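You operate a simulated robot arm through the tools that you are given. There is no shell and no other tool. Be economical: measure what you need, move in short steps, check, and stop when the job is done.

The job below is to be done with a simulated robot arm. You get a single attempt, and the scene is never put back.

TASK
Toast the pale slice on setting 3 and put it back in the rack.
Fine: one run, that slice alone.
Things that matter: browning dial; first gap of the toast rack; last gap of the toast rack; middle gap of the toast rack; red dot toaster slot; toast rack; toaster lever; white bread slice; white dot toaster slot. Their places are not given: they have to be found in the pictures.

It is judged by the outcome, as a careful person would: the job done as asked, and still so three seconds after it is handed in. It fails if anything else is knocked over, pushed out of place, dropped, spilled or broken.

THE ROBOT
A 7-joint arm with a two-finger parallel gripper, fixed in place. Base frame: the origin is at the foot of the arm, x ahead of it, y to its left, z up. Readings come in m, degrees, newtons and seconds.
Its first joint turns from -166.0 to 166.0 degrees. Payload 4.4 kg.
Tool frame: the origin (TCP) lies between the finger pads and is the grasp point; the fingertips stand 0.023 m ahead of it; z points along the fingers, y is the line along which they close. Largest opening 0.094 m; finger width 0.038, thickness 0.01; the body of the gripper, 0.054 by 0.096 m, starts 0.039 m behind the TCP.
Orientation is told as [roll, pitch, yaw] about the base's x, y, z axes, in that order, counted from this pose: with the fingers straight down and closing along the base's y, the tool's x points along the base's -x, its y along +y and its z along -z.

THE INTERFACE
- The arm moves only by the tool jog_arm. Its argument "steps" is a list of rows, each an object (a shift or turn left out is 0, a gripper value left out holds the last) with "turn": the turn, a rotation vector about the tool's x, y, z in degrees, a list of three; "slide": the shift along the tool's x, y, z in cm, a list of three; "fingers": the gripper command, from -1 (fully open) to 1 (shut), values between in proportion. In form: [{"turn": [rx, ry, rz], "slide": [tx, ty, tz], "fingers": fingers}, ...]. A call has 1 to 20 rows; each row is the pose to reach, as a shift and turn from the pose commanded when the call began, along the tool's axes at that moment. Rows are played at 5 a second. More than 0.05 m and 8.6 degrees between two rows, or a gripper value outside its range, and nothing of the call is played. Where a pose cannot be reached the arm comes as near as it can. A force on the tool above 90 N (or 10 N above the force at the start of the call, whichever is more), or a blocked arm, ends the call early, and 0.2 s more pass. Each finger travels about 0.072 m/s and halts on what it meets, pressing with about 27 N; the grip force reading is that of the motor and also rises with nothing between the fingers. The clock runs only during rows and for 0.2 s after the last one: add rows that repeat a pose to give the fingers time. It gives the time, the measured TCP pose, the force on the tool (base axes), the opening and the grip force at its end, in the units of the frame above (readings bear some noise), with the torque about the TCP (base axes, N m) and any sound that the robot's microphone picked up, and new pictures: "pictures" is both (left out), scene, wrist or none.
- Cameras (640 x 400 px; columns grow to the right, rows downward): "scene" is fixed at [0.0418, 0.6512, 1.5798]; the picture's right is [-0.19, -0.98, 0.00], its down [-0.46, 0.09, -0.88] and it looks along [0.87, -0.17, -0.47] (base axes); focal length 326 px, centre (320, 200). "wrist" rides on the gripper at [0.086, 0.016, -0.074] in the tool frame; the picture's right is [-0.18, 0.98, 0.00], its down [-0.58, -0.11, -0.81] and it looks along [-0.79, -0.15, 0.59] (tool axes); focal length 243 px, centre (320, 200).
- measure_at(camera, pixels): for up to 12 pixels [column, row] of the newest picture of that camera ("zoom" is the newest enlarged one), the place [x, y, z] in the base frame of the surface seen there, good to about 0.003 m, but the place of the scene camera against the robot may be out by one fixed shift of up to 0.012 m in any direction. No time passes.
- enlarge(camera, box): a new picture of the part [left, top, right, bottom] of that camera's present view, enlarged. No time passes.
- hand_in(): hands the job in; it is judged then, once.

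Work in short steps. Measure before you move; look again where a grasp or a placing could have gone wrong, and mend it. You have 80 turns and 200 pictures in all, those below and enlarged ones among them. Open the gripper and draw the arm clear of the work before you hand the job in, unless the task says otherwise; then end with one line.

The tools are called after ">>>" by a JSON object that holds its "fn" and its "kwargs". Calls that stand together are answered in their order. jog_arm: Moves the arm, as the interface text tells. Its arguments: {"type":"object","properties":{"steps":{"type":"array","items":{"type":"object","properties":{"turn":{"type":"array","items":{"type":"number"}},"slide":{"type":"array","items":{"type":"number"}},"fingers":{"type":"number"}}}},"pictures":{"type":"string","enum":["both","scene","wrist","none"]}},"required":["steps"]} The other tools are called the same way: measure_at (camera, pixels) gives the place of the surface under pixels of a picture; enlarge (camera, box) takes an enlarged picture of a part of a camera's view; hand_in () hands the job in.

At the start:

```text
time_s: 0.0
position: [0.5779, 0.4988, 1.4178]
ee_rot: [0.0, 0.0, 0.1]
force: [-0.2, 0.4, -0.1]
ft_torque: [0.02, -0.02, -0.03]
width: 0.0941
finger_force: 0.2
```

scene: 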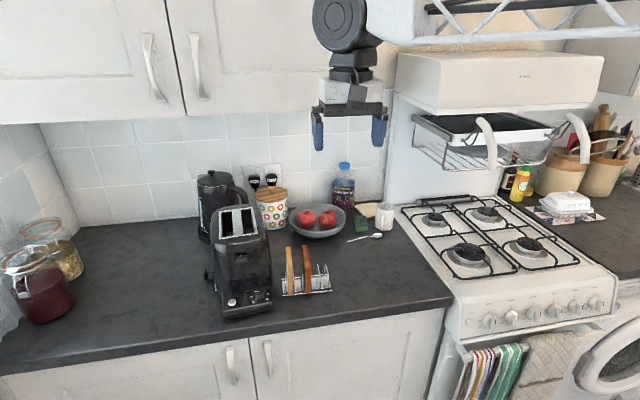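
wrist: 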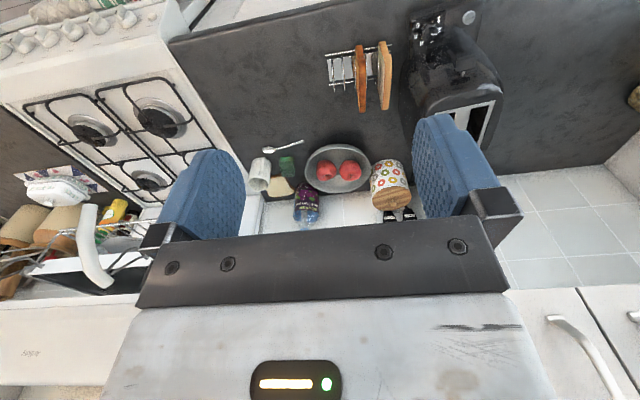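

The scene shows the toaster near (240,260) and the rack near (305,275). I enlarge both for detail.

>>> {"fn": "enlarge", "kwargs": {"camera": "scene", "box": [190, 190, 350, 330]}}

>>> {"fn": "enlarge", "kwargs": {"camera": "wrist", "box": [310, 0, 510, 140]}}

```text
2.86 times, centred on (270, 260) of scene
```

zoom: 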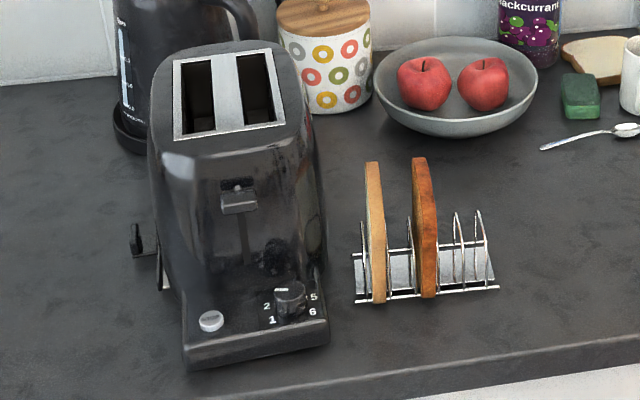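

```text
2.86 times, centred on (410, 70) of wrist
```

zoom: 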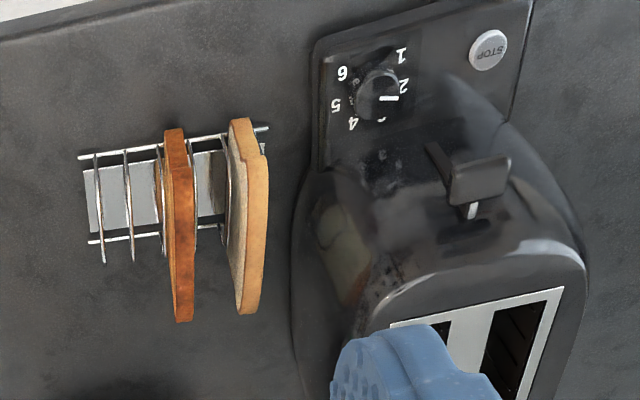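

The pale slice sits in the left gap beside a brown one. I enlarge the scene more tightly and measure.

>>> {"fn": "enlarge", "kwargs": {"camera": "scene", "box": [275, 235, 339, 300]}}

>>> {"fn": "enlarge", "kwargs": {"camera": "scene", "box": [200, 200, 290, 325]}}

>>> {"fn": "measure_at", "kwargs": {"camera": "zoom", "pixels": [[250, 45], [340, 30], [225, 145], [310, 130], [285, 90], [268, 100], [275, 182], [283, 285], [290, 305], [244, 310], [160, 250], [210, 370]]}}

```text
6.15 times, centred on (307, 268) of scene
```

zoom: 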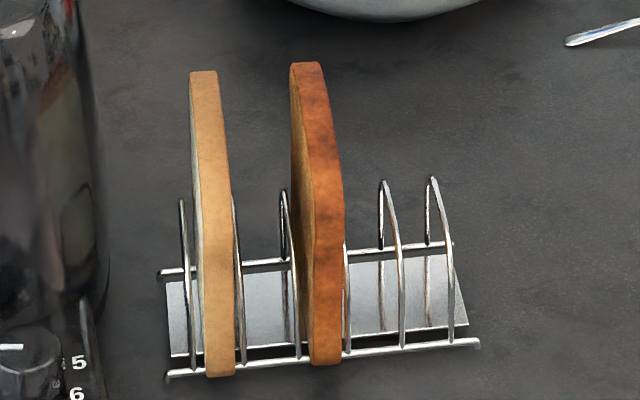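

```text
3.20 times, centred on (245, 262) of scene
```

zoom: 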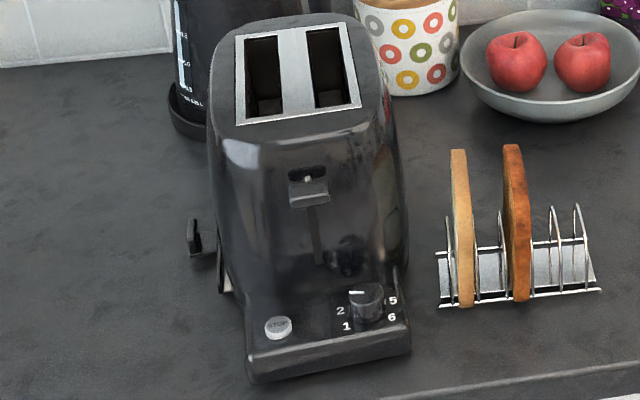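

```text
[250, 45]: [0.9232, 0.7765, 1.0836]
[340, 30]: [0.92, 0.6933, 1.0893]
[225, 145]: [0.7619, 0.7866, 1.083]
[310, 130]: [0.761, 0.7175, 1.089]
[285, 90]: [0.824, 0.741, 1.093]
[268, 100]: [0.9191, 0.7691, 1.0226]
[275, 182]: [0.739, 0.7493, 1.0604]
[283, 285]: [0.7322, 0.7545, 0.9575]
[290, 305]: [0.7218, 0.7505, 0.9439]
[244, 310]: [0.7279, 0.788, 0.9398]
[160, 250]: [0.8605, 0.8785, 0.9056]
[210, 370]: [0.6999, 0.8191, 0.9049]
```

Toaster top is z≈1.085, counter≈0.905. Now I measure the rack and the slices.

>>> {"fn": "enlarge", "kwargs": {"camera": "scene", "box": [275, 235, 339, 300]}}

>>> {"fn": "measure_at", "kwargs": {"camera": "zoom", "pixels": [[204, 74], [196, 90], [222, 90], [210, 180], [222, 280], [220, 370], [306, 66], [330, 140], [325, 355], [385, 184], [433, 180], [183, 204]]}}

>>> {"fn": "measure_at", "kwargs": {"camera": "zoom", "pixels": [[192, 365], [243, 362], [299, 355], [347, 350], [403, 345], [451, 338], [160, 275], [450, 243], [284, 192], [345, 250], [203, 372], [233, 370]]}}

```text
6.15 times, centred on (307, 268) of scene
```

zoom: 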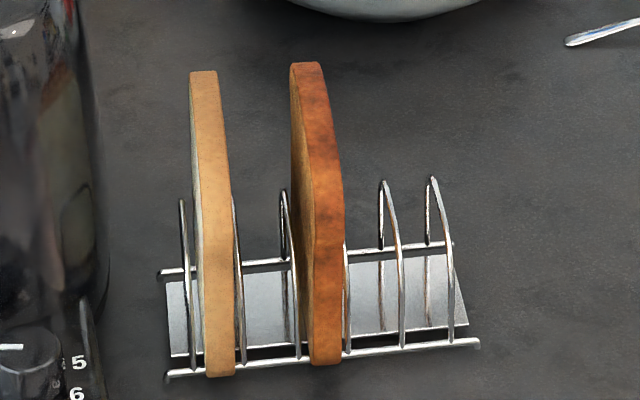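

```text
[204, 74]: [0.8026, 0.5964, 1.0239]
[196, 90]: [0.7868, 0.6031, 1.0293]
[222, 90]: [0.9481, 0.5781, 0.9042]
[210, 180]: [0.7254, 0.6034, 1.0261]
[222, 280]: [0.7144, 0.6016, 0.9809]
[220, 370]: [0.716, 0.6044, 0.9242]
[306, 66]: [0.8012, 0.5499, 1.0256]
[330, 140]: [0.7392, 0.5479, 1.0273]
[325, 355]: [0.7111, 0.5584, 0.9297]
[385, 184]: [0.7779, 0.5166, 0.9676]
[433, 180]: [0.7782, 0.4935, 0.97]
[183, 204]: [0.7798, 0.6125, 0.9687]
```

```text
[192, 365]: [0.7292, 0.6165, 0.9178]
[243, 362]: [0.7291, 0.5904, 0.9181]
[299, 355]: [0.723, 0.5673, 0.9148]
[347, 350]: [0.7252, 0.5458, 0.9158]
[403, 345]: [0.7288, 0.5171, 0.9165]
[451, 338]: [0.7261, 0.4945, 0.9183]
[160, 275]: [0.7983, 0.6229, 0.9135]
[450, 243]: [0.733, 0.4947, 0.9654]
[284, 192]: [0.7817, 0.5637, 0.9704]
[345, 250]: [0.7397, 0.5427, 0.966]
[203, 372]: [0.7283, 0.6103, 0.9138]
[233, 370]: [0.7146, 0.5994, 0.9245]
```

Pale slice: x 0.714–0.805, y≈0.603, top z≈1.027; rack wires top z≈0.97. I move the hand in front of the toaster to see the dial, dots and slots.

>>> {"fn": "jog_arm", "kwargs": {"steps": [{"slide": [0.8, 2.8, 2.8]}, {"slide": [1.6, 5.6, 5.6]}, {"slide": [2.4, 8.4, 8.4]}, {"slide": [3.2, 11.2, 11.2]}, {"slide": [4, 14, 14]}, {"slide": [5, 17, 17]}, {"slide": [6, 20, 20]}, {"slide": [6, 20, 20]}]}}

```text
time_s: 1.8
position: [0.5186, 0.6989, 1.218]
ee_rot: [0.1, 0.0, 0.0]
force: [-0.7, -0.4, 0.4]
ft_torque: [-0.02, 0.02, -0.01]
width: 0.0941
finger_force: 0.0
```

scene: 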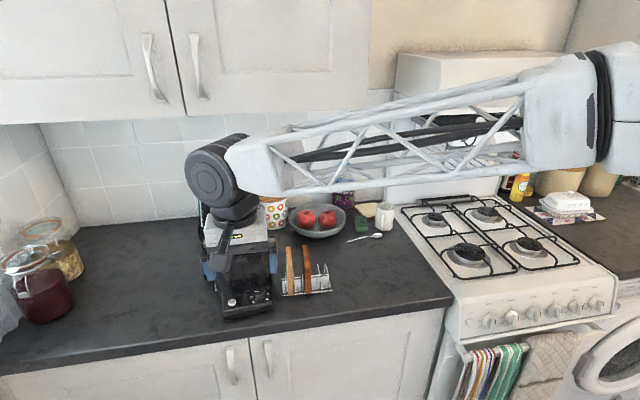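
wrist: 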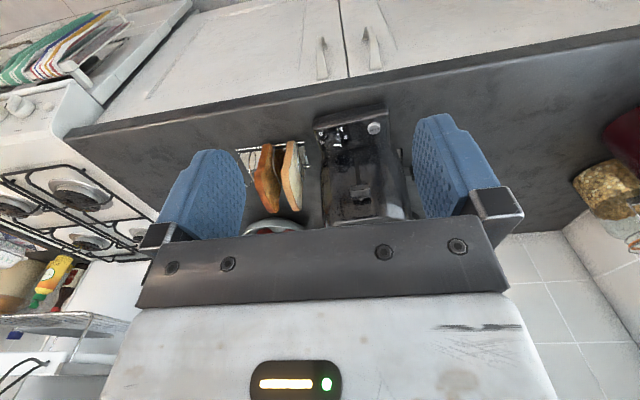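

The wrist camera looks upside-down at the toaster around (350,150). I enlarge it and the scene view.

>>> {"fn": "enlarge", "kwargs": {"camera": "wrist", "box": [310, 100, 410, 165]}}

>>> {"fn": "measure_at", "kwargs": {"camera": "zoom", "pixels": [[390, 145], [400, 180], [180, 170], [160, 120], [120, 215], [220, 70], [470, 50], [330, 100], [330, 140], [330, 170], [330, 260], [320, 350]]}}

```text
6.15 times, centred on (360, 132) of wrist
```

zoom: 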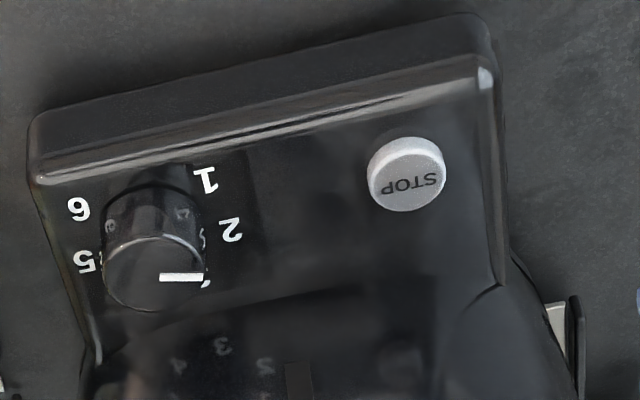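

```text
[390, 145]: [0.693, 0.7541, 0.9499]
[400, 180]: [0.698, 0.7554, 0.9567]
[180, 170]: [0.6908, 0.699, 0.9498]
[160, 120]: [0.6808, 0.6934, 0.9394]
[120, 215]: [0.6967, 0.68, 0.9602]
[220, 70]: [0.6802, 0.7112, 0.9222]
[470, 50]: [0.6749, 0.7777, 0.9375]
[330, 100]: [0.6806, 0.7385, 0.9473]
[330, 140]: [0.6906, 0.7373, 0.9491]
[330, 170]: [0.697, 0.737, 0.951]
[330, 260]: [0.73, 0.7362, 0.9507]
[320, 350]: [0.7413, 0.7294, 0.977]
```

That measured panel is flat at z≈0.95 and the dial is near (0.71,0.69). I move the camera more overhead to read the dial mark.

>>> {"fn": "jog_arm", "kwargs": {"steps": [{"slide": [-4, 0, 0]}, {"slide": [-8, 0, 0]}, {"slide": [-12, 0, 0]}, {"slide": [-12, 0, 0]}], "pictures": "wrist"}}

>>> {"fn": "enlarge", "kwargs": {"camera": "wrist", "box": [250, 0, 450, 125]}}

```text
time_s: 2.8
position: [0.6389, 0.6991, 1.2181]
ee_rot: [0.0, -0.1, 0.0]
force: [-0.1, -0.1, 0.2]
ft_torque: [0.01, 0.02, 0.0]
width: 0.0942
finger_force: 0.1
```

wrist: 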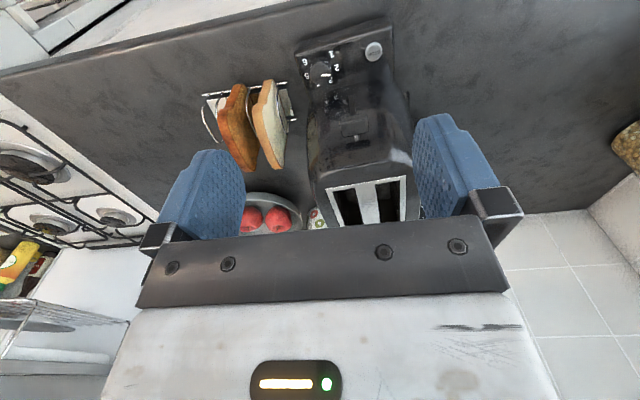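

```text
3.20 times, centred on (350, 62) of wrist
```

zoom: 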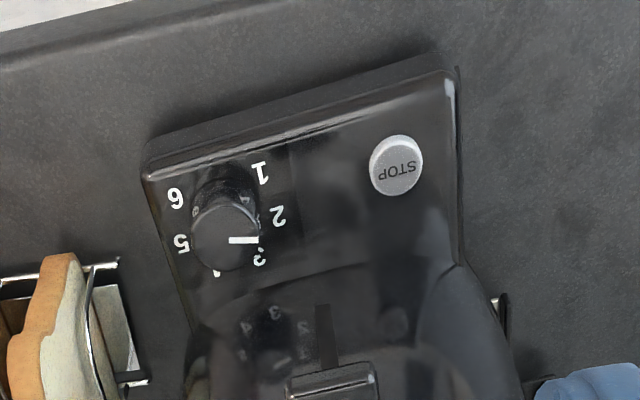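

I zoom in on the dial and on the top slots, with measures.

>>> {"fn": "enlarge", "kwargs": {"camera": "wrist", "box": [320, 165, 430, 235]}}

>>> {"fn": "measure_at", "kwargs": {"camera": "zoom", "pixels": [[110, 145], [200, 130], [300, 120], [400, 110], [480, 90], [500, 200], [160, 200], [110, 250], [470, 300], [300, 200], [460, 200], [330, 60]]}}

>>> {"fn": "enlarge", "kwargs": {"camera": "wrist", "box": [295, 40, 359, 100]}}

>>> {"fn": "measure_at", "kwargs": {"camera": "wrist", "pixels": [[320, 67], [316, 72], [325, 75], [321, 79], [304, 60], [332, 54], [337, 67], [306, 74], [331, 81], [373, 51], [355, 128], [355, 138]]}}

```text
5.71 times, centred on (375, 200) of wrist
```

zoom: 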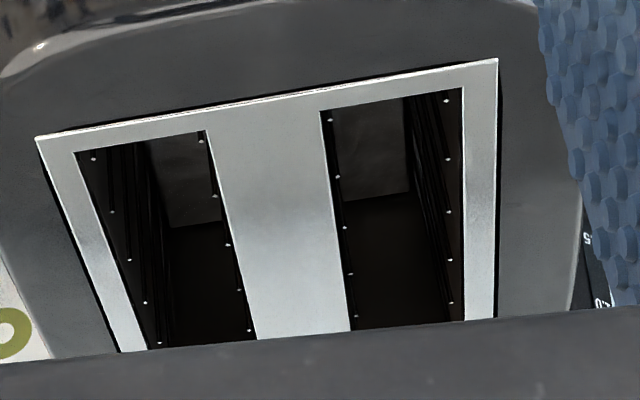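

```text
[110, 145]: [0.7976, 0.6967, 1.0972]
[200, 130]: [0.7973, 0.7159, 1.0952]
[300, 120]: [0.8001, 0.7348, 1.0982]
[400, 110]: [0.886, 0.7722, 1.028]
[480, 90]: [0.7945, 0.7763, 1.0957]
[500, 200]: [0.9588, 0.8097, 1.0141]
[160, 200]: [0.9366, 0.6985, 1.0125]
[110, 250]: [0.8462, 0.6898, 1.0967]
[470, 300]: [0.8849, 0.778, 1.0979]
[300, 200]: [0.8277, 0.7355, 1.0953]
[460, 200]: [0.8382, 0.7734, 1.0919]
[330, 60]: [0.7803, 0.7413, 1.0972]
```

```text
6.67 times, centred on (327, 70) of wrist
```

zoom: 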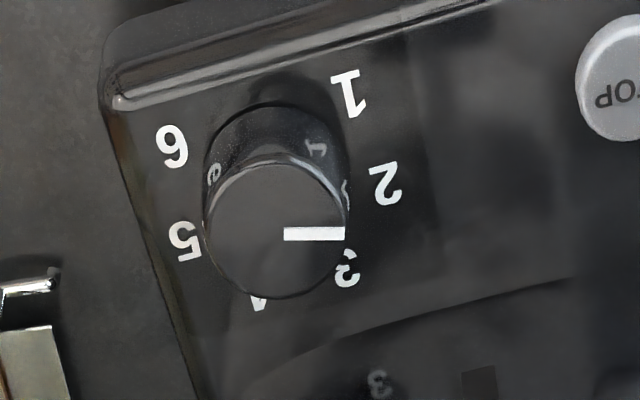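

```text
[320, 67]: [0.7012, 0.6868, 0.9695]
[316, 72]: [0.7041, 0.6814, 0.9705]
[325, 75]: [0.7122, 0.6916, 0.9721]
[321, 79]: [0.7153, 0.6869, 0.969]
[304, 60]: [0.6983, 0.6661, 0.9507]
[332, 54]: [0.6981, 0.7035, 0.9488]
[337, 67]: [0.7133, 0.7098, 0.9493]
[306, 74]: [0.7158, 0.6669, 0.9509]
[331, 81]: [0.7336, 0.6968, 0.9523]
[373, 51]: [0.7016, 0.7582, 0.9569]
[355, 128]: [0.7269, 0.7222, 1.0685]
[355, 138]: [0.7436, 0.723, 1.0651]
```

The dial points at 2; knob centre ≈(0.7085,0.687), top z 0.970, and digit 3 lies about 48° clockwise from above. I measure the wall behind the knob to plan a tilted grasp.

>>> {"fn": "measure_at", "kwargs": {"camera": "wrist", "pixels": [[312, 90], [316, 95], [320, 100], [315, 106], [325, 90], [330, 95], [330, 105], [325, 115], [340, 95], [340, 110], [320, 125], [312, 115]]}}

>>> {"fn": "measure_at", "kwargs": {"camera": "wrist", "pixels": [[345, 125], [368, 122], [345, 135], [368, 135], [345, 140], [370, 140], [300, 52], [390, 30], [306, 100], [395, 90], [365, 80], [350, 85]]}}

```text
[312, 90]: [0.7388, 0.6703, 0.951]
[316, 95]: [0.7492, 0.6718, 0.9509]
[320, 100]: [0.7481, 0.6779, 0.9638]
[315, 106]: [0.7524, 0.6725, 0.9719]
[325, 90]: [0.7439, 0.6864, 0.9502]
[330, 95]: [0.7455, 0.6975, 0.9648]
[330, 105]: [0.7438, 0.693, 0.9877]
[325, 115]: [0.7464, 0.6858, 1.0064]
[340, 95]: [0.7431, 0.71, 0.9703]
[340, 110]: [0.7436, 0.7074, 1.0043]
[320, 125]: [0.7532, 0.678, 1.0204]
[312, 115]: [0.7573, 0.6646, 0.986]
```

```text
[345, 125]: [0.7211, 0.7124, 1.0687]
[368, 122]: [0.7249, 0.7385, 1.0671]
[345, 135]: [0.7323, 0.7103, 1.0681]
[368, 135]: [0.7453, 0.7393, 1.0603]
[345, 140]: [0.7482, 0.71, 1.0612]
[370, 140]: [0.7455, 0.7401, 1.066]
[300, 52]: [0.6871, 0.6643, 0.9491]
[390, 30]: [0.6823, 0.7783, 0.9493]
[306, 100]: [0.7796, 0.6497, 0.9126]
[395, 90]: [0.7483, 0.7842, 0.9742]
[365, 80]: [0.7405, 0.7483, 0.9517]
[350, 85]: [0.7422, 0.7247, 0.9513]
```

Wall behind the knob is at x≈0.745, so a 50° tilted grasp fits. I tilt the hand and go to a pre-grasp point about 12 cm out, half-closing the fingers.

>>> {"fn": "jog_arm", "kwargs": {"steps": [{"slide": [0.4, -0.2, 2.2], "turn": [0, -7.1, 0], "fingers": 0.0}, {"slide": [0.9, -0.3, 4.5], "turn": [0, -14.3, 0]}, {"slide": [1.3, -0.5, 6.7], "turn": [0, -21.4, 0]}, {"slide": [1.7, -0.7, 8.9], "turn": [0, -28.6, 0]}, {"slide": [2.1, -0.9, 11.1], "turn": [0, -35.7, 0]}, {"slide": [2.6, -1.0, 13.4], "turn": [0, -42.9, 0]}, {"slide": [3.0, -1.2, 15.6], "turn": [0, -50, 0]}, {"slide": [3.0, -1.2, 15.6], "turn": [0, -50, 0]}]}}

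```text
time_s: 4.6
position: [0.6083, 0.6885, 1.0629]
ee_rot: [0.0, -50.1, 0.0]
force: [0.2, -0.8, 0.0]
ft_torque: [-0.03, 0.0, 0.01]
width: 0.0468
finger_force: 0.1
```

scene: 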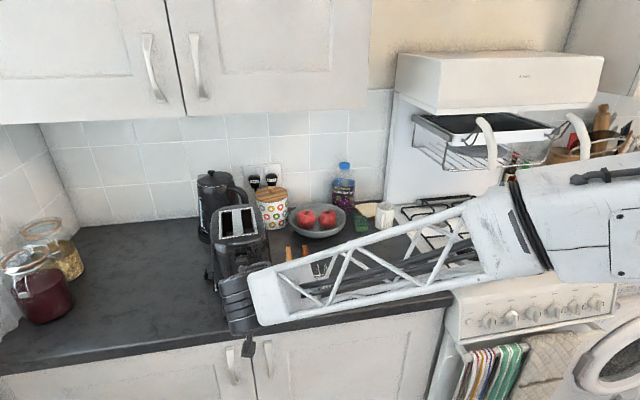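
wrist: 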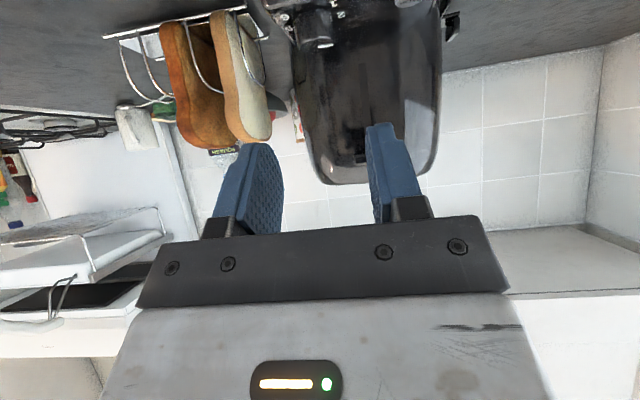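

The hand is tilted with the knob near (322,42) in the wrist view, aligned between the fingers. I advance to 4 cm short first, then in.

>>> {"fn": "jog_arm", "kwargs": {"steps": [{"slide": [0, -0.1, 3]}, {"slide": [0, -0.1, 6]}, {"slide": [0, -0.1, 8]}, {"slide": [0, -0.15, 10]}, {"slide": [0, -0.15, 11]}, {"slide": [0, -0.15, 12]}, {"slide": [0, -0.15, 12]}]}}

>>> {"fn": "enlarge", "kwargs": {"camera": "scene", "box": [200, 230, 290, 330]}}

```text
time_s: 6.2
position: [0.7008, 0.686, 0.9847]
ee_rot: [-0.1, -50.0, 0.0]
force: [-0.4, -0.3, -0.7]
ft_torque: [-0.04, 0.04, -0.01]
width: 0.0469
finger_force: 0.0
```

scene: 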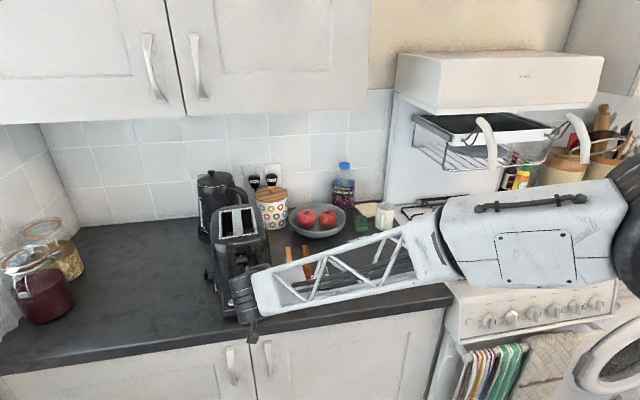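
wrist: 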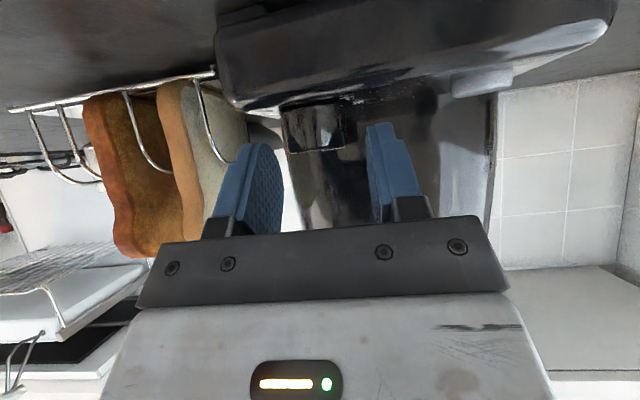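

```text
4.00 times, centred on (245, 280) of scene
```

zoom: 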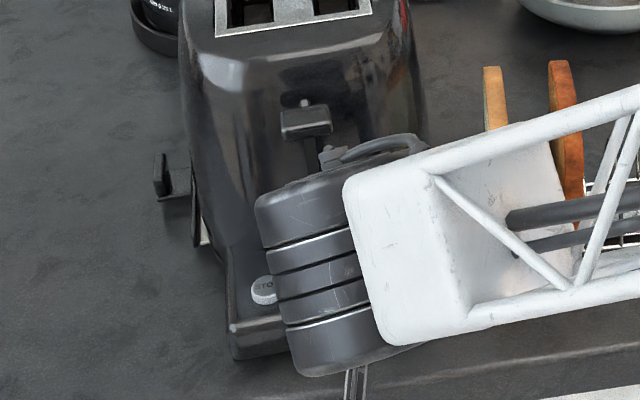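

The knob (288–345, 128) is between the fingers, about 2 mm off centre. I nudge −y by 2 mm and close.

>>> {"fn": "jog_arm", "kwargs": {"steps": [{"slide": [0, -0.2, 0], "fingers": 0.0}, {"slide": [0, -0.2, 0], "fingers": 0.4}, {"slide": [0, -0.2, 0], "fingers": 0.7}, {"slide": [0, -0.2, 0], "fingers": 1}, {"slide": [0, -0.2, 0], "fingers": 1}], "pictures": "wrist"}}

```text
time_s: 7.4
position: [0.6999, 0.6839, 0.9863]
ee_rot: [0.0, -50.0, 0.0]
force: [-6.1, 11.6, 4.8]
ft_torque: [0.28, 0.07, 0.12]
width: 0.0294
finger_force: 27.3
```

wrist: 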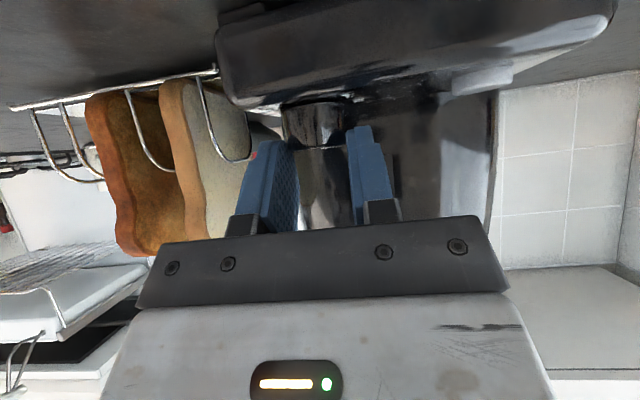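

Knob is held (width 29 mm, side force 11.6 N showing ~1 mm offset). I ease +1 mm and rotate 48° clockwise about the vertical through the knob.

>>> {"fn": "jog_arm", "kwargs": {"steps": [{"slide": [0, 0.12, 0], "fingers": 1}, {"slide": [0, 0.24, 0.0], "turn": [6.13, 0, 5.14]}, {"slide": [-0.02, 0.35, 0.03], "turn": [12.26, 0, 10.29]}, {"slide": [-0.05, 0.47, 0.06], "turn": [18.38, 0, 15.43]}, {"slide": [-0.08, 0.57, 0.1], "turn": [24.5, 0, 20.58]}, {"slide": [-0.13, 0.67, 0.15], "turn": [30.64, 0, 25.72]}, {"slide": [-0.18, 0.75, 0.22], "turn": [36.77, 0, 30.86]}, {"slide": [-0.18, 0.75, 0.22], "turn": [36.77, 0, 30.86]}]}}

```text
time_s: 9.2
position: [0.7039, 0.691, 0.9866]
ee_rot: [0.1, -50.1, -48.0]
force: [6.0, 1.8, 7.9]
ft_torque: [-0.19, -0.34, 0.05]
width: 0.0289
finger_force: 27.1
```

scene: 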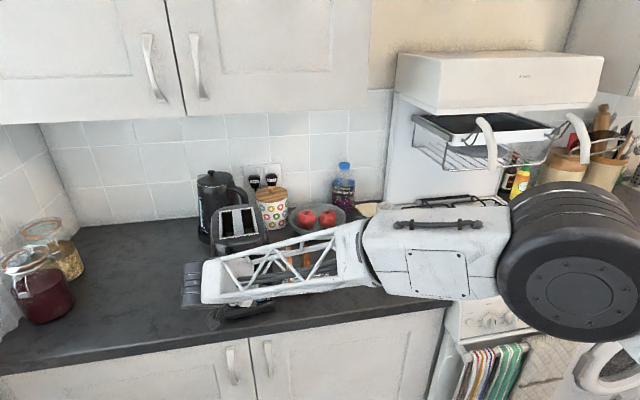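
wrist: 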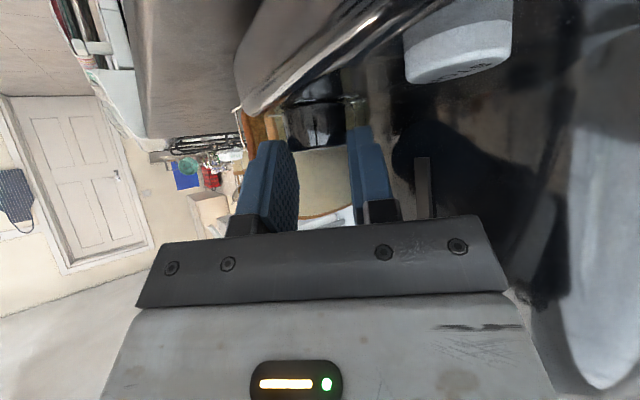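

Rotation completed without loss of grip (width 29 mm). I open slightly and withdraw straight back along the fingers, then undo the yaw away from the toaster.

>>> {"fn": "jog_arm", "kwargs": {"steps": [{"fingers": 0.2}, {"fingers": 0.2}, {"slide": [0, 0, -1]}, {"slide": [0, -0.2, -2.5]}, {"slide": [0, -1, -4.5]}, {"slide": [0, -2, -7]}, {"slide": [0, -3, -10]}, {"slide": [0, -3, -12]}]}}

```text
time_s: 11.0
position: [0.619, 0.739, 1.0624]
ee_rot: [0.0, -50.0, -48.0]
force: [0.5, 0.3, 0.4]
ft_torque: [-0.03, -0.01, 0.0]
width: 0.0375
finger_force: 0.1
```

scene: 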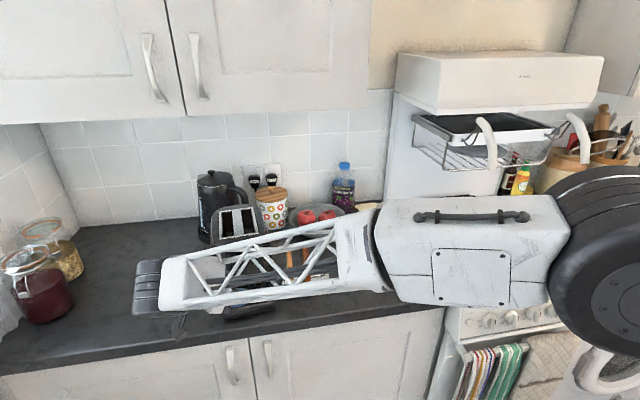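
wrist: 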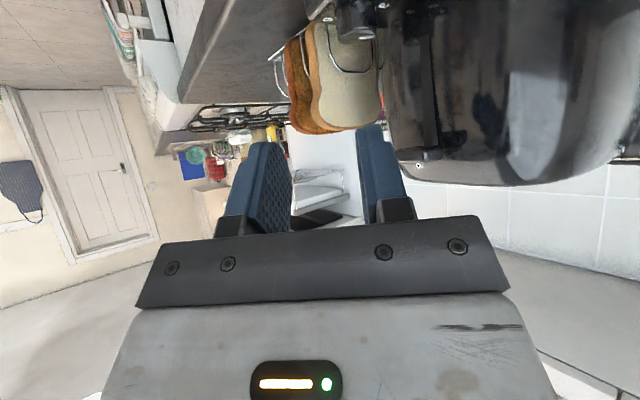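

Knob released cleanly. I raise the hand while undoing the yaw.

>>> {"fn": "jog_arm", "kwargs": {"steps": [{"slide": [-1.5, 0, -1.3], "turn": [-6.13, 0, -5.14]}, {"slide": [-3, 0, -2.6], "turn": [-12.26, 0, -10.29]}, {"slide": [-4.6, 0, -3.9], "turn": [-18.38, 0, -15.43]}, {"slide": [-6.1, 0, -5.1], "turn": [-24.5, 0, -20.58]}, {"slide": [-7.7, 0, -6.4], "turn": [-30.64, 0, -25.72]}, {"slide": [-9.2, 0, -7.7], "turn": [-36.77, 0, -30.86]}, {"slide": [-9.2, 0, -7.7], "turn": [-36.77, 0, -30.86]}], "pictures": "none"}}

>>> {"fn": "jog_arm", "kwargs": {"steps": [{"turn": [0, 8.3, 0]}, {"turn": [0, 16.6, 0]}, {"turn": [0, 25, 0]}, {"turn": [0, 33.3, 0]}, {"turn": [0, 41.6, 0]}, {"turn": [0, 50, 0]}, {"turn": [0, 50, 0]}], "pictures": "wrist"}}

>>> {"fn": "enlarge", "kwargs": {"camera": "wrist", "box": [250, 0, 450, 125]}}

```text
time_s: 12.6
position: [0.6201, 0.7397, 1.1827]
ee_rot: [0.0, -49.9, 0.2]
force: [-0.4, 0.4, -0.6]
ft_torque: [0.04, 0.0, -0.03]
width: 0.0377
finger_force: 0.1
```

```text
time_s: 14.2
position: [0.6192, 0.7388, 1.182]
ee_rot: [0.0, 0.1, 0.1]
force: [-0.7, -0.5, -0.6]
ft_torque: [-0.02, -0.01, 0.01]
width: 0.0377
finger_force: 0.0
```

wrist: 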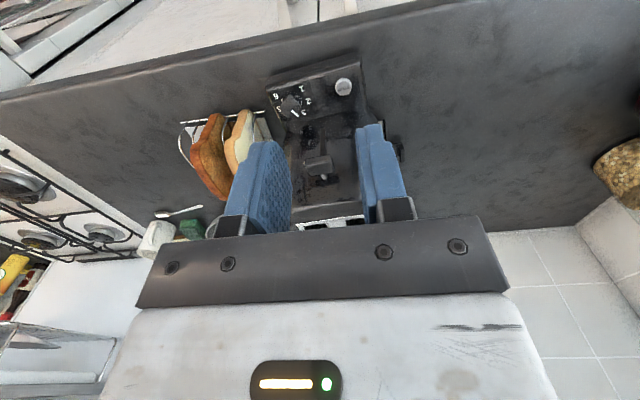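

```text
3.20 times, centred on (350, 62) of wrist
```

zoom: 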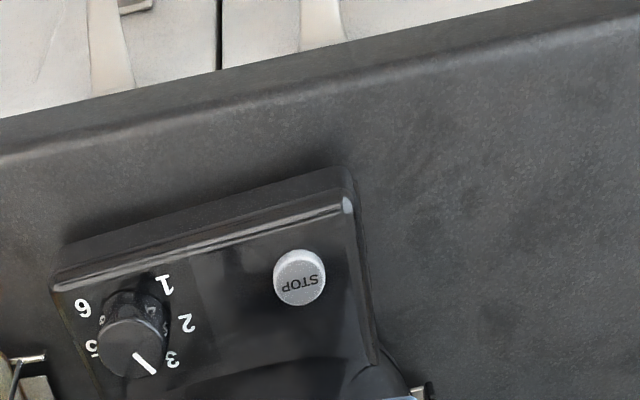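

>>> {"fn": "enlarge", "kwargs": {"camera": "wrist", "box": [260, 80, 324, 120]}}

>>> {"fn": "measure_at", "kwargs": {"camera": "zoom", "pixels": [[320, 225], [380, 285], [355, 255], [415, 60], [480, 165], [445, 275], [160, 120], [185, 250]]}}

```text
10.00 times, centred on (292, 100) of wrist
```

zoom: 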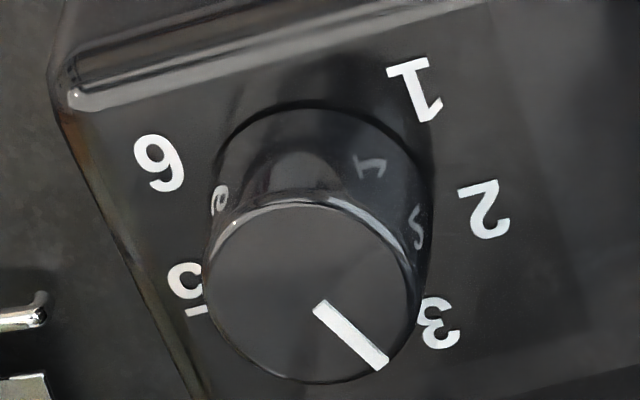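

```text
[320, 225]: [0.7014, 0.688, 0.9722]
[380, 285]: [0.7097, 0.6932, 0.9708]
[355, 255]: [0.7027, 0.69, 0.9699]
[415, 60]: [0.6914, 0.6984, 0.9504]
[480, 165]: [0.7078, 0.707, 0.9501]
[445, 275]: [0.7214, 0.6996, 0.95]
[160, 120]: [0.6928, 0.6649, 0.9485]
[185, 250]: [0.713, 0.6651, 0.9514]
```

The mark lines up with 3. Now I look at the slices from the wrist camera for accurate robot-frame positions.

>>> {"fn": "enlarge", "kwargs": {"camera": "wrist", "box": [170, 90, 290, 210]}}

>>> {"fn": "measure_at", "kwargs": {"camera": "wrist", "pixels": [[231, 150], [229, 160], [234, 140], [245, 115], [245, 130], [240, 150], [262, 125], [265, 130], [225, 128], [210, 160], [205, 145], [215, 120]]}}

```text
3.33 times, centred on (230, 150) of wrist
```

zoom: 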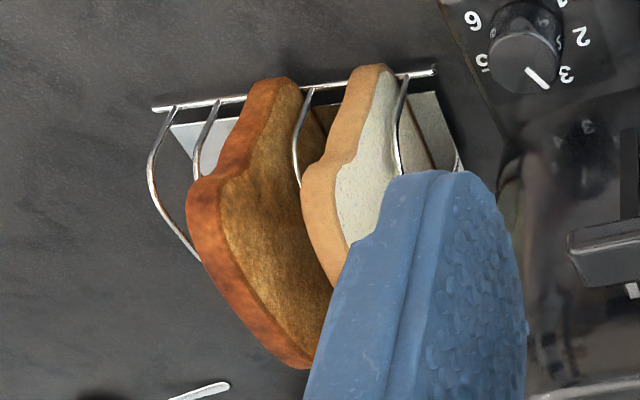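

```text
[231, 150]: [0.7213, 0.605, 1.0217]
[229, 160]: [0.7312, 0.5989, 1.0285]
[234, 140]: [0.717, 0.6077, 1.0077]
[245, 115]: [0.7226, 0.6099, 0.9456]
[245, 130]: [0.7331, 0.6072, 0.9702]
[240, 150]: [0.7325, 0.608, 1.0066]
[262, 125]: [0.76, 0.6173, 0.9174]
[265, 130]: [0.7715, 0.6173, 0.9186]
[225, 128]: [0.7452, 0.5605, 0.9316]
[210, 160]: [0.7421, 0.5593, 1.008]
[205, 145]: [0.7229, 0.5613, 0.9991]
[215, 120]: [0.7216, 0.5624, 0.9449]
```

Pale slice spans y 0.597–0.608, centre x≈0.762, top 1.027. I move above it with fingers 38 mm open.

>>> {"fn": "jog_arm", "kwargs": {"steps": [{"slide": [-3, -3, 0], "fingers": 0.2}, {"slide": [-6, -6, 0]}, {"slide": [-9, -9, 0]}, {"slide": [-12, -12, 0]}, {"slide": [-14.3, -13.7, 0]}, {"slide": [-14.3, -13.7, 3]}, {"slide": [-14.3, -13.7, 6]}, {"slide": [-14.3, -13.7, 9]}, {"slide": [-14.3, -13.7, 9]}]}}

>>> {"fn": "enlarge", "kwargs": {"camera": "scene", "box": [240, 180, 368, 300]}}

```text
time_s: 16.2
position: [0.763, 0.6019, 1.0924]
ee_rot: [0.1, -0.1, 0.1]
force: [-0.3, -0.7, 0.5]
ft_torque: [0.01, -0.01, 0.01]
width: 0.0378
finger_force: 0.0
```

scene: 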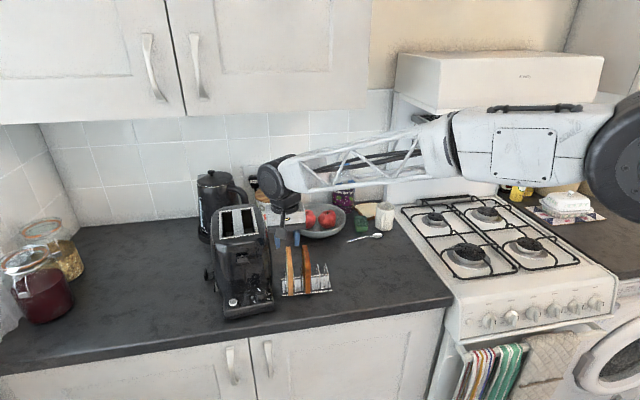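
wrist: 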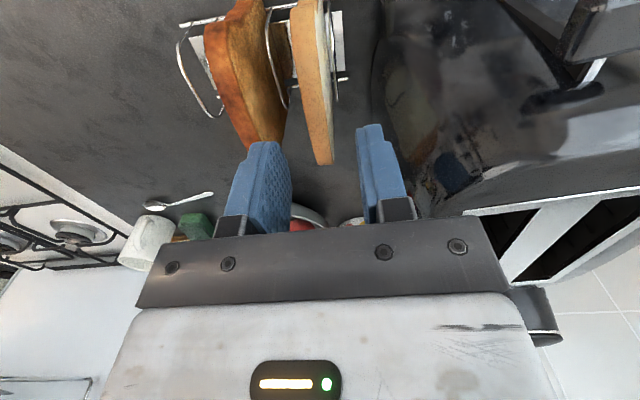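

```text
3.33 times, centred on (304, 240) of scene
```

zoom: 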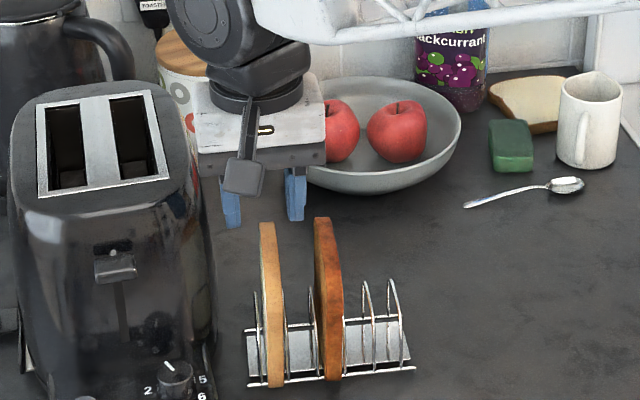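

I check the slice's far top corner (325,160) and both edges from here before descending.

>>> {"fn": "measure_at", "kwargs": {"camera": "wrist", "pixels": [[325, 158], [322, 145], [316, 120], [312, 90], [305, 40], [300, 20], [326, 100], [330, 140], [262, 130]]}}

```text
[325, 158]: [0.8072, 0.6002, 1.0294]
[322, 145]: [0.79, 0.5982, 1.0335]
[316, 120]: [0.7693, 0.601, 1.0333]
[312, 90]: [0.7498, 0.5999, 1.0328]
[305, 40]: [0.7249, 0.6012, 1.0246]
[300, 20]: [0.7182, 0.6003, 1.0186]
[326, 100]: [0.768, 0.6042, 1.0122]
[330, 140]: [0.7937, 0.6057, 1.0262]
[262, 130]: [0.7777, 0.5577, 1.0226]
```

Slice centre is (0.763,0.600), top 1.033. I descend to TCP z≈1.030 and close.

>>> {"fn": "jog_arm", "kwargs": {"steps": [{"slide": [0, -0.15, 2]}, {"slide": [0, -0.15, 4]}, {"slide": [0, -0.15, 6.2]}, {"slide": [0, -0.15, 6.2]}, {"slide": [0, -0.15, 6.2], "fingers": 0.5}, {"slide": [0, -0.15, 6.2], "fingers": 0.8}, {"slide": [0, -0.15, 6.2], "fingers": 0.8}]}}

```text
time_s: 17.8
position: [0.7626, 0.6004, 1.0318]
ee_rot: [0.0, 0.0, 0.1]
force: [0.2, 0.2, -0.5]
ft_torque: [0.02, 0.0, 0.02]
width: 0.0122
finger_force: 27.0
```

scene: 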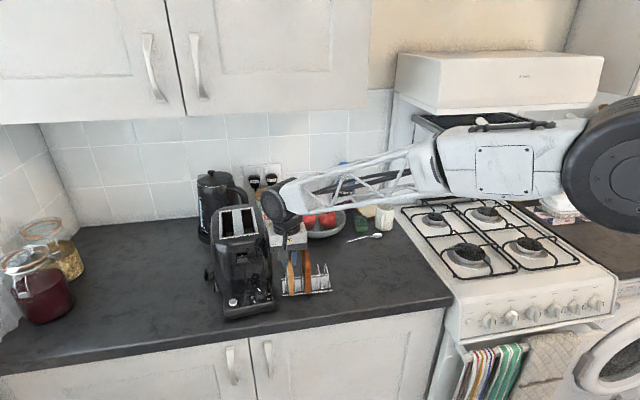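
wrist: 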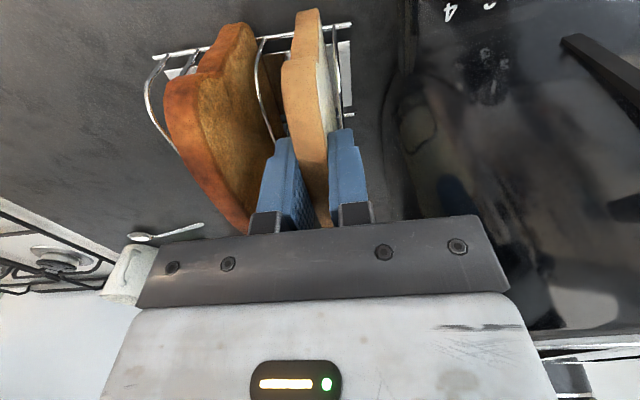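

Slice is held (12.2 mm, 27 N). I lift 22 cm straight up.

>>> {"fn": "jog_arm", "kwargs": {"steps": [{"slide": [0, 0, -2]}, {"slide": [0, 0, -5]}, {"slide": [0, 0, -8]}, {"slide": [0, 0, -11]}, {"slide": [0, 0, -14.5]}, {"slide": [0, 0, -18]}, {"slide": [0, 0, -22]}, {"slide": [0, 0, -22]}]}}

>>> {"fn": "enlarge", "kwargs": {"camera": "scene", "box": [200, 180, 340, 300]}}

```text
time_s: 19.6
position: [0.7613, 0.6017, 1.2497]
ee_rot: [0.0, -0.1, 0.0]
force: [0.4, 0.4, -0.2]
ft_torque: [0.02, 0.01, 0.01]
width: 0.0119
finger_force: 27.0
```

scene: 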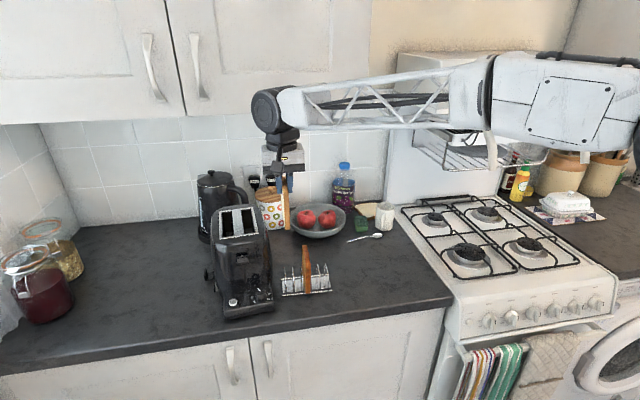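
wrist: 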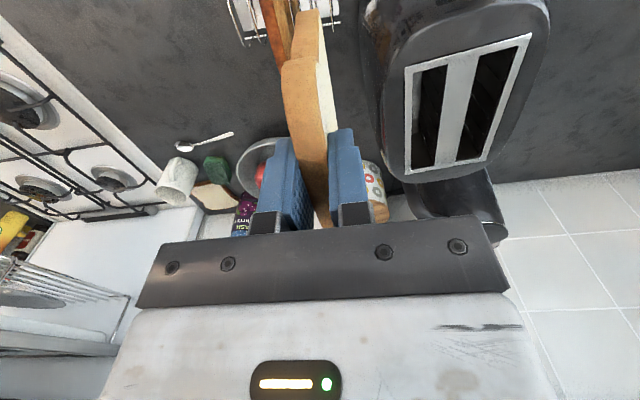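

```text
3.33 times, centred on (270, 240) of scene
```

zoom: 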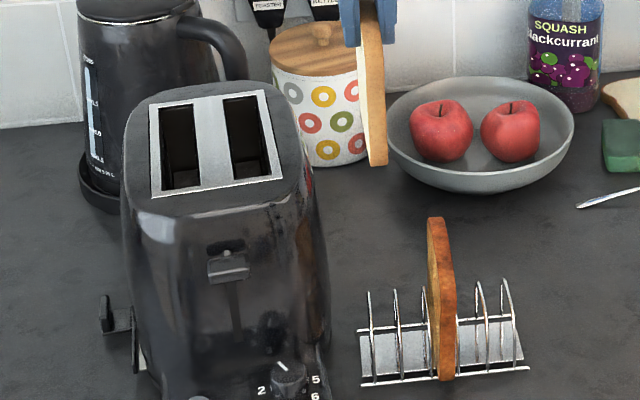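

Slice is up and the rack undisturbed. Plugs labelled at the wall are visible; I check whether they are on, and take a close look at the slots from the wrist with measures.

>>> {"fn": "enlarge", "kwargs": {"camera": "scene", "box": [238, 155, 290, 195]}}

>>> {"fn": "enlarge", "kwargs": {"camera": "wrist", "box": [360, 0, 560, 200]}}

>>> {"fn": "measure_at", "kwargs": {"camera": "wrist", "pixels": [[408, 70], [411, 168], [486, 155], [528, 40], [450, 62], [436, 160], [476, 55], [460, 155], [455, 110], [416, 70], [505, 50], [480, 150]]}}

```text
10.00 times, centred on (264, 175) of scene
```

zoom: 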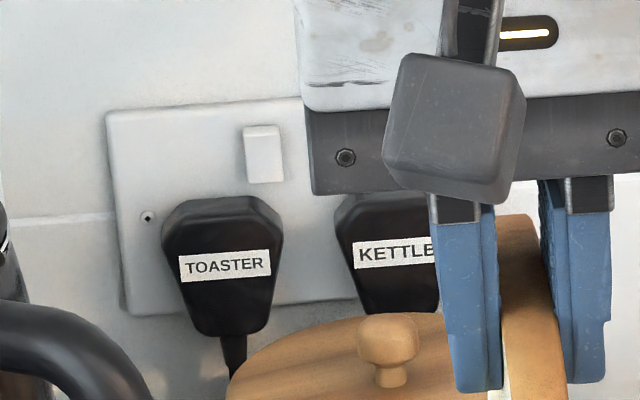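

```text
2.00 times, centred on (460, 100) of wrist
```

zoom: 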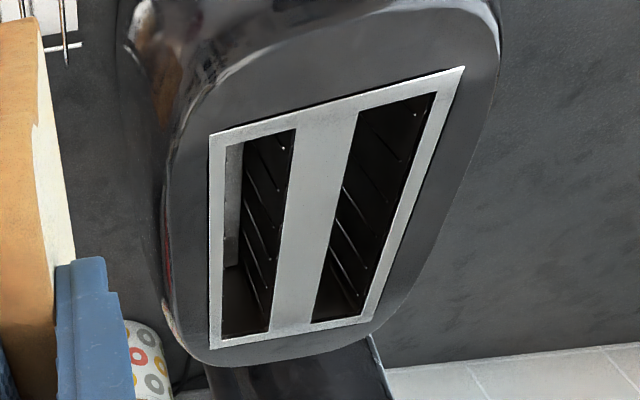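

```text
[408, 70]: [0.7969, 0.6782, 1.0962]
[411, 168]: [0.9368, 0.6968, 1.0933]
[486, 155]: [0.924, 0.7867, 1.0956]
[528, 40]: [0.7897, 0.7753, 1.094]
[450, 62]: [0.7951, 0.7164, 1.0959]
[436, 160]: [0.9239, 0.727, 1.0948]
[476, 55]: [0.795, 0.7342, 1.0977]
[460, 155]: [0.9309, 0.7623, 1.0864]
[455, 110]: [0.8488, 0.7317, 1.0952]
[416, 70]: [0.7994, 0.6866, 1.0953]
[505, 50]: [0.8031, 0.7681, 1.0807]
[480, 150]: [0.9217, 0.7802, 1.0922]
```

I take measures on the slot edges, and a heavy zoom on the toaster top for dots.

>>> {"fn": "measure_at", "kwargs": {"camera": "zoom", "pixels": [[220, 160], [217, 320], [299, 150], [277, 310], [352, 125], [308, 310], [432, 120], [372, 300], [260, 134], [400, 96], [245, 341], [340, 322]]}}

>>> {"fn": "enlarge", "kwargs": {"camera": "scene", "box": [205, 200, 269, 240]}}

```text
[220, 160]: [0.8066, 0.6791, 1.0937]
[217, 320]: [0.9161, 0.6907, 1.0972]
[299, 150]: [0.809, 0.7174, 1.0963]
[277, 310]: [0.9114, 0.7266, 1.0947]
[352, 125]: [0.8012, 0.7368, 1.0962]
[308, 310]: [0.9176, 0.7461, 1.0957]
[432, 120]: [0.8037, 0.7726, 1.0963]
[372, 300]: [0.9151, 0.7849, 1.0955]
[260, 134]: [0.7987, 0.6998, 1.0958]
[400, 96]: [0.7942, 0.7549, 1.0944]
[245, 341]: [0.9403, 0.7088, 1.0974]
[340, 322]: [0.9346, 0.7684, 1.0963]
```

```text
10.00 times, centred on (237, 220) of scene
```

zoom: 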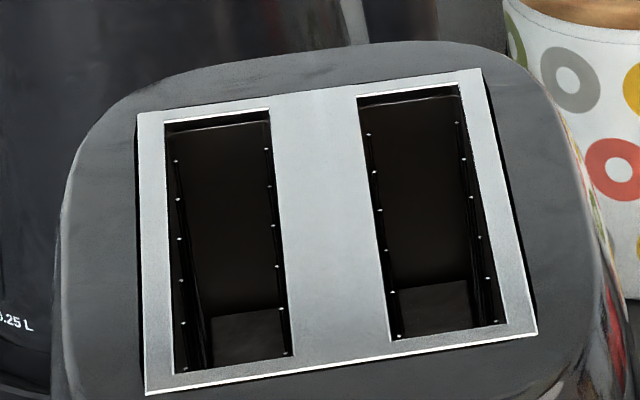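

Near slot centre ≈(0.868,0.7045), yaw ≈5.2°, width ≈33 mm. I move above it at this height, checking reach.

>>> {"fn": "jog_arm", "kwargs": {"steps": [{"slide": [-2.2, 2.1, 0], "turn": [0, 0, -1]}, {"slide": [-4.4, 4.2, 0], "turn": [0, 0, -2]}, {"slide": [-6.6, 6.3, 0], "turn": [0, 0, -3]}, {"slide": [-8.7, 8.4, 0], "turn": [0, 0, -4.2]}, {"slide": [-10.7, 10.3, 0], "turn": [0, 0, -5.2]}, {"slide": [-10.7, 10.3, 0], "turn": [0, 0, -5.2]}]}}

>>> {"fn": "enlarge", "kwargs": {"camera": "scene", "box": [200, 150, 300, 260]}}

```text
time_s: 21.0
position: [0.8688, 0.7045, 1.2484]
ee_rot: [0.0, -0.1, 5.2]
force: [-0.7, -1.4, -1.0]
ft_torque: [0.0, 0.02, 0.0]
width: 0.0121
finger_force: 27.2
```

scene: 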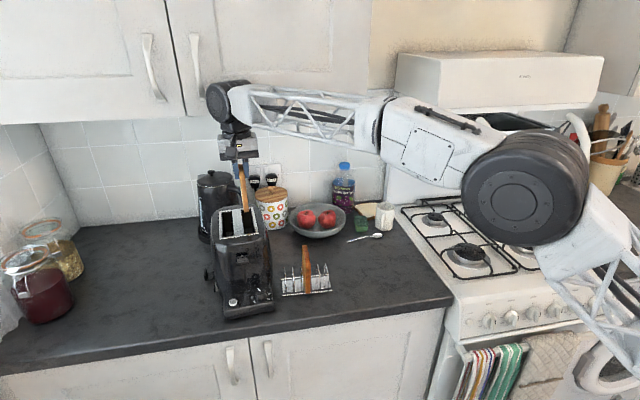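
wrist: 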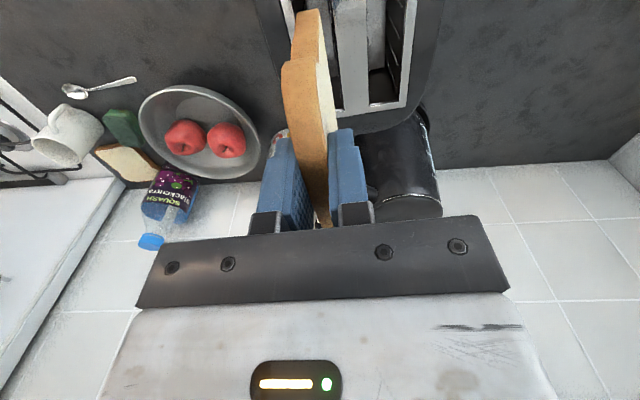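

```text
3.64 times, centred on (250, 205) of scene
```

zoom: 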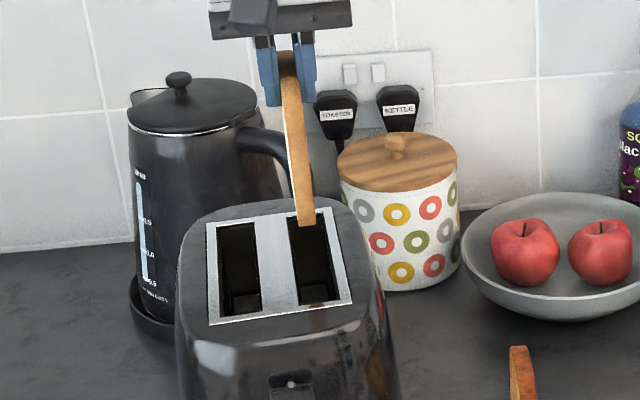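

Positioned over the near slot. I measure the kettle/jar for clearance and the slice's lower edge.

>>> {"fn": "measure_at", "kwargs": {"camera": "zoom", "pixels": [[178, 80], [200, 110], [270, 140], [396, 145], [305, 215], [297, 120], [290, 70], [310, 300], [320, 222]]}}

>>> {"fn": "measure_at", "kwargs": {"camera": "wrist", "pixels": [[307, 15], [300, 40], [305, 90], [323, 40], [290, 10], [335, 100], [380, 112], [345, 80]]}}

```text
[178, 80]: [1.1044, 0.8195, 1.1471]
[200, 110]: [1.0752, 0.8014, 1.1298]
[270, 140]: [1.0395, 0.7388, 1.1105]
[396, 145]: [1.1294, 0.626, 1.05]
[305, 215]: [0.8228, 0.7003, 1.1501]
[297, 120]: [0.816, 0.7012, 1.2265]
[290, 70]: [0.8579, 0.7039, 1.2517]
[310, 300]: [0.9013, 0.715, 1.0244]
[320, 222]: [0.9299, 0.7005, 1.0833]
```

```text
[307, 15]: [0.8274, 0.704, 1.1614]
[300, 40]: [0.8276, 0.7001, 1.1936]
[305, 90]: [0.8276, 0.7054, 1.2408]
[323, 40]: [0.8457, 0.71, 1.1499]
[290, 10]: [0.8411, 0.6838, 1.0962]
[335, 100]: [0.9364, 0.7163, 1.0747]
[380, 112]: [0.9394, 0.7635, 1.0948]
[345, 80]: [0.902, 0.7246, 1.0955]
```

Slice is aligned with the slot (front edge y 0.7005 vs slot 0.7004). I descend until the fingertips are just above the top plate.

>>> {"fn": "jog_arm", "kwargs": {"steps": [{"slide": [0, 0, 2]}, {"slide": [0, 0, 4]}, {"slide": [0, 0, 6]}, {"slide": [0, 0, 7.5]}, {"slide": [0, 0, 9]}, {"slide": [0, 0, 10]}, {"slide": [0, 0, 11]}, {"slide": [0, 0, 11.6]}, {"slide": [0, 0, 11.6]}]}}

>>> {"fn": "enlarge", "kwargs": {"camera": "scene", "box": [200, 170, 290, 270]}}

```text
time_s: 23.0
position: [0.8687, 0.704, 1.1356]
ee_rot: [-0.1, 0.0, 5.1]
force: [0.6, 0.6, 1.0]
ft_torque: [0.05, -0.08, 0.0]
width: 0.012
finger_force: 26.7
```

scene: 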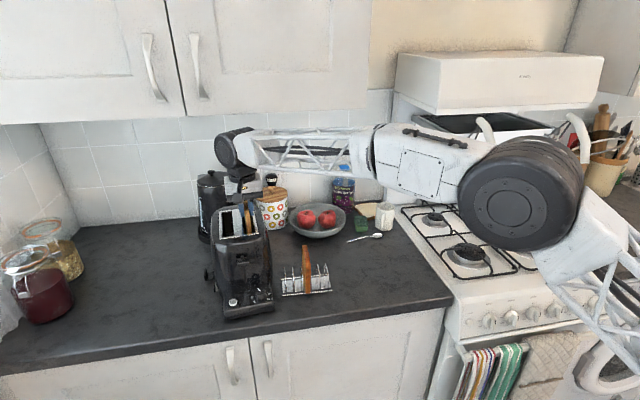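
wrist: 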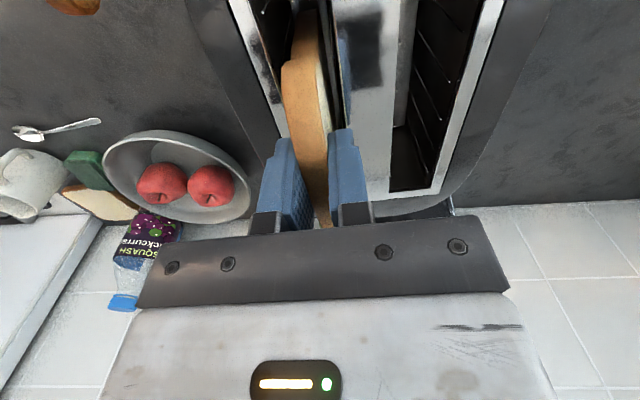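

```text
4.00 times, centred on (245, 220) of scene
```

zoom: 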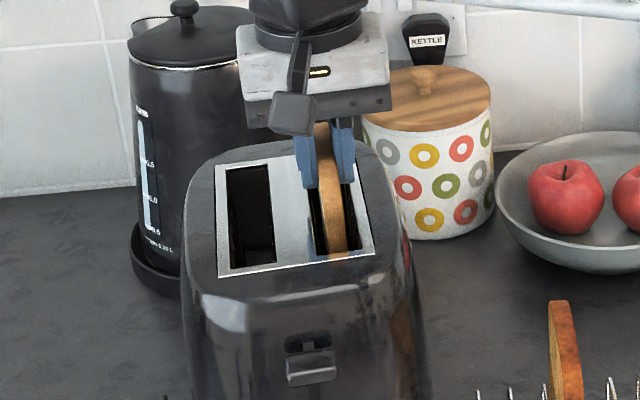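

Slice is in the slot, no contact yet. I lower 1 cm more, then look at the force.

>>> {"fn": "jog_arm", "kwargs": {"steps": [{"slide": [0, 0, 0.4]}, {"slide": [0, 0, 0.8]}, {"slide": [0, 0, 1.0]}, {"slide": [0, 0, 1.0]}], "pictures": "none"}}

```text
time_s: 24.0
position: [0.8694, 0.7033, 1.1238]
ee_rot: [0.1, 0.1, 5.3]
force: [-0.3, -0.5, 1.0]
ft_torque: [-0.04, -0.02, -0.02]
width: 0.0121
finger_force: 27.8
```

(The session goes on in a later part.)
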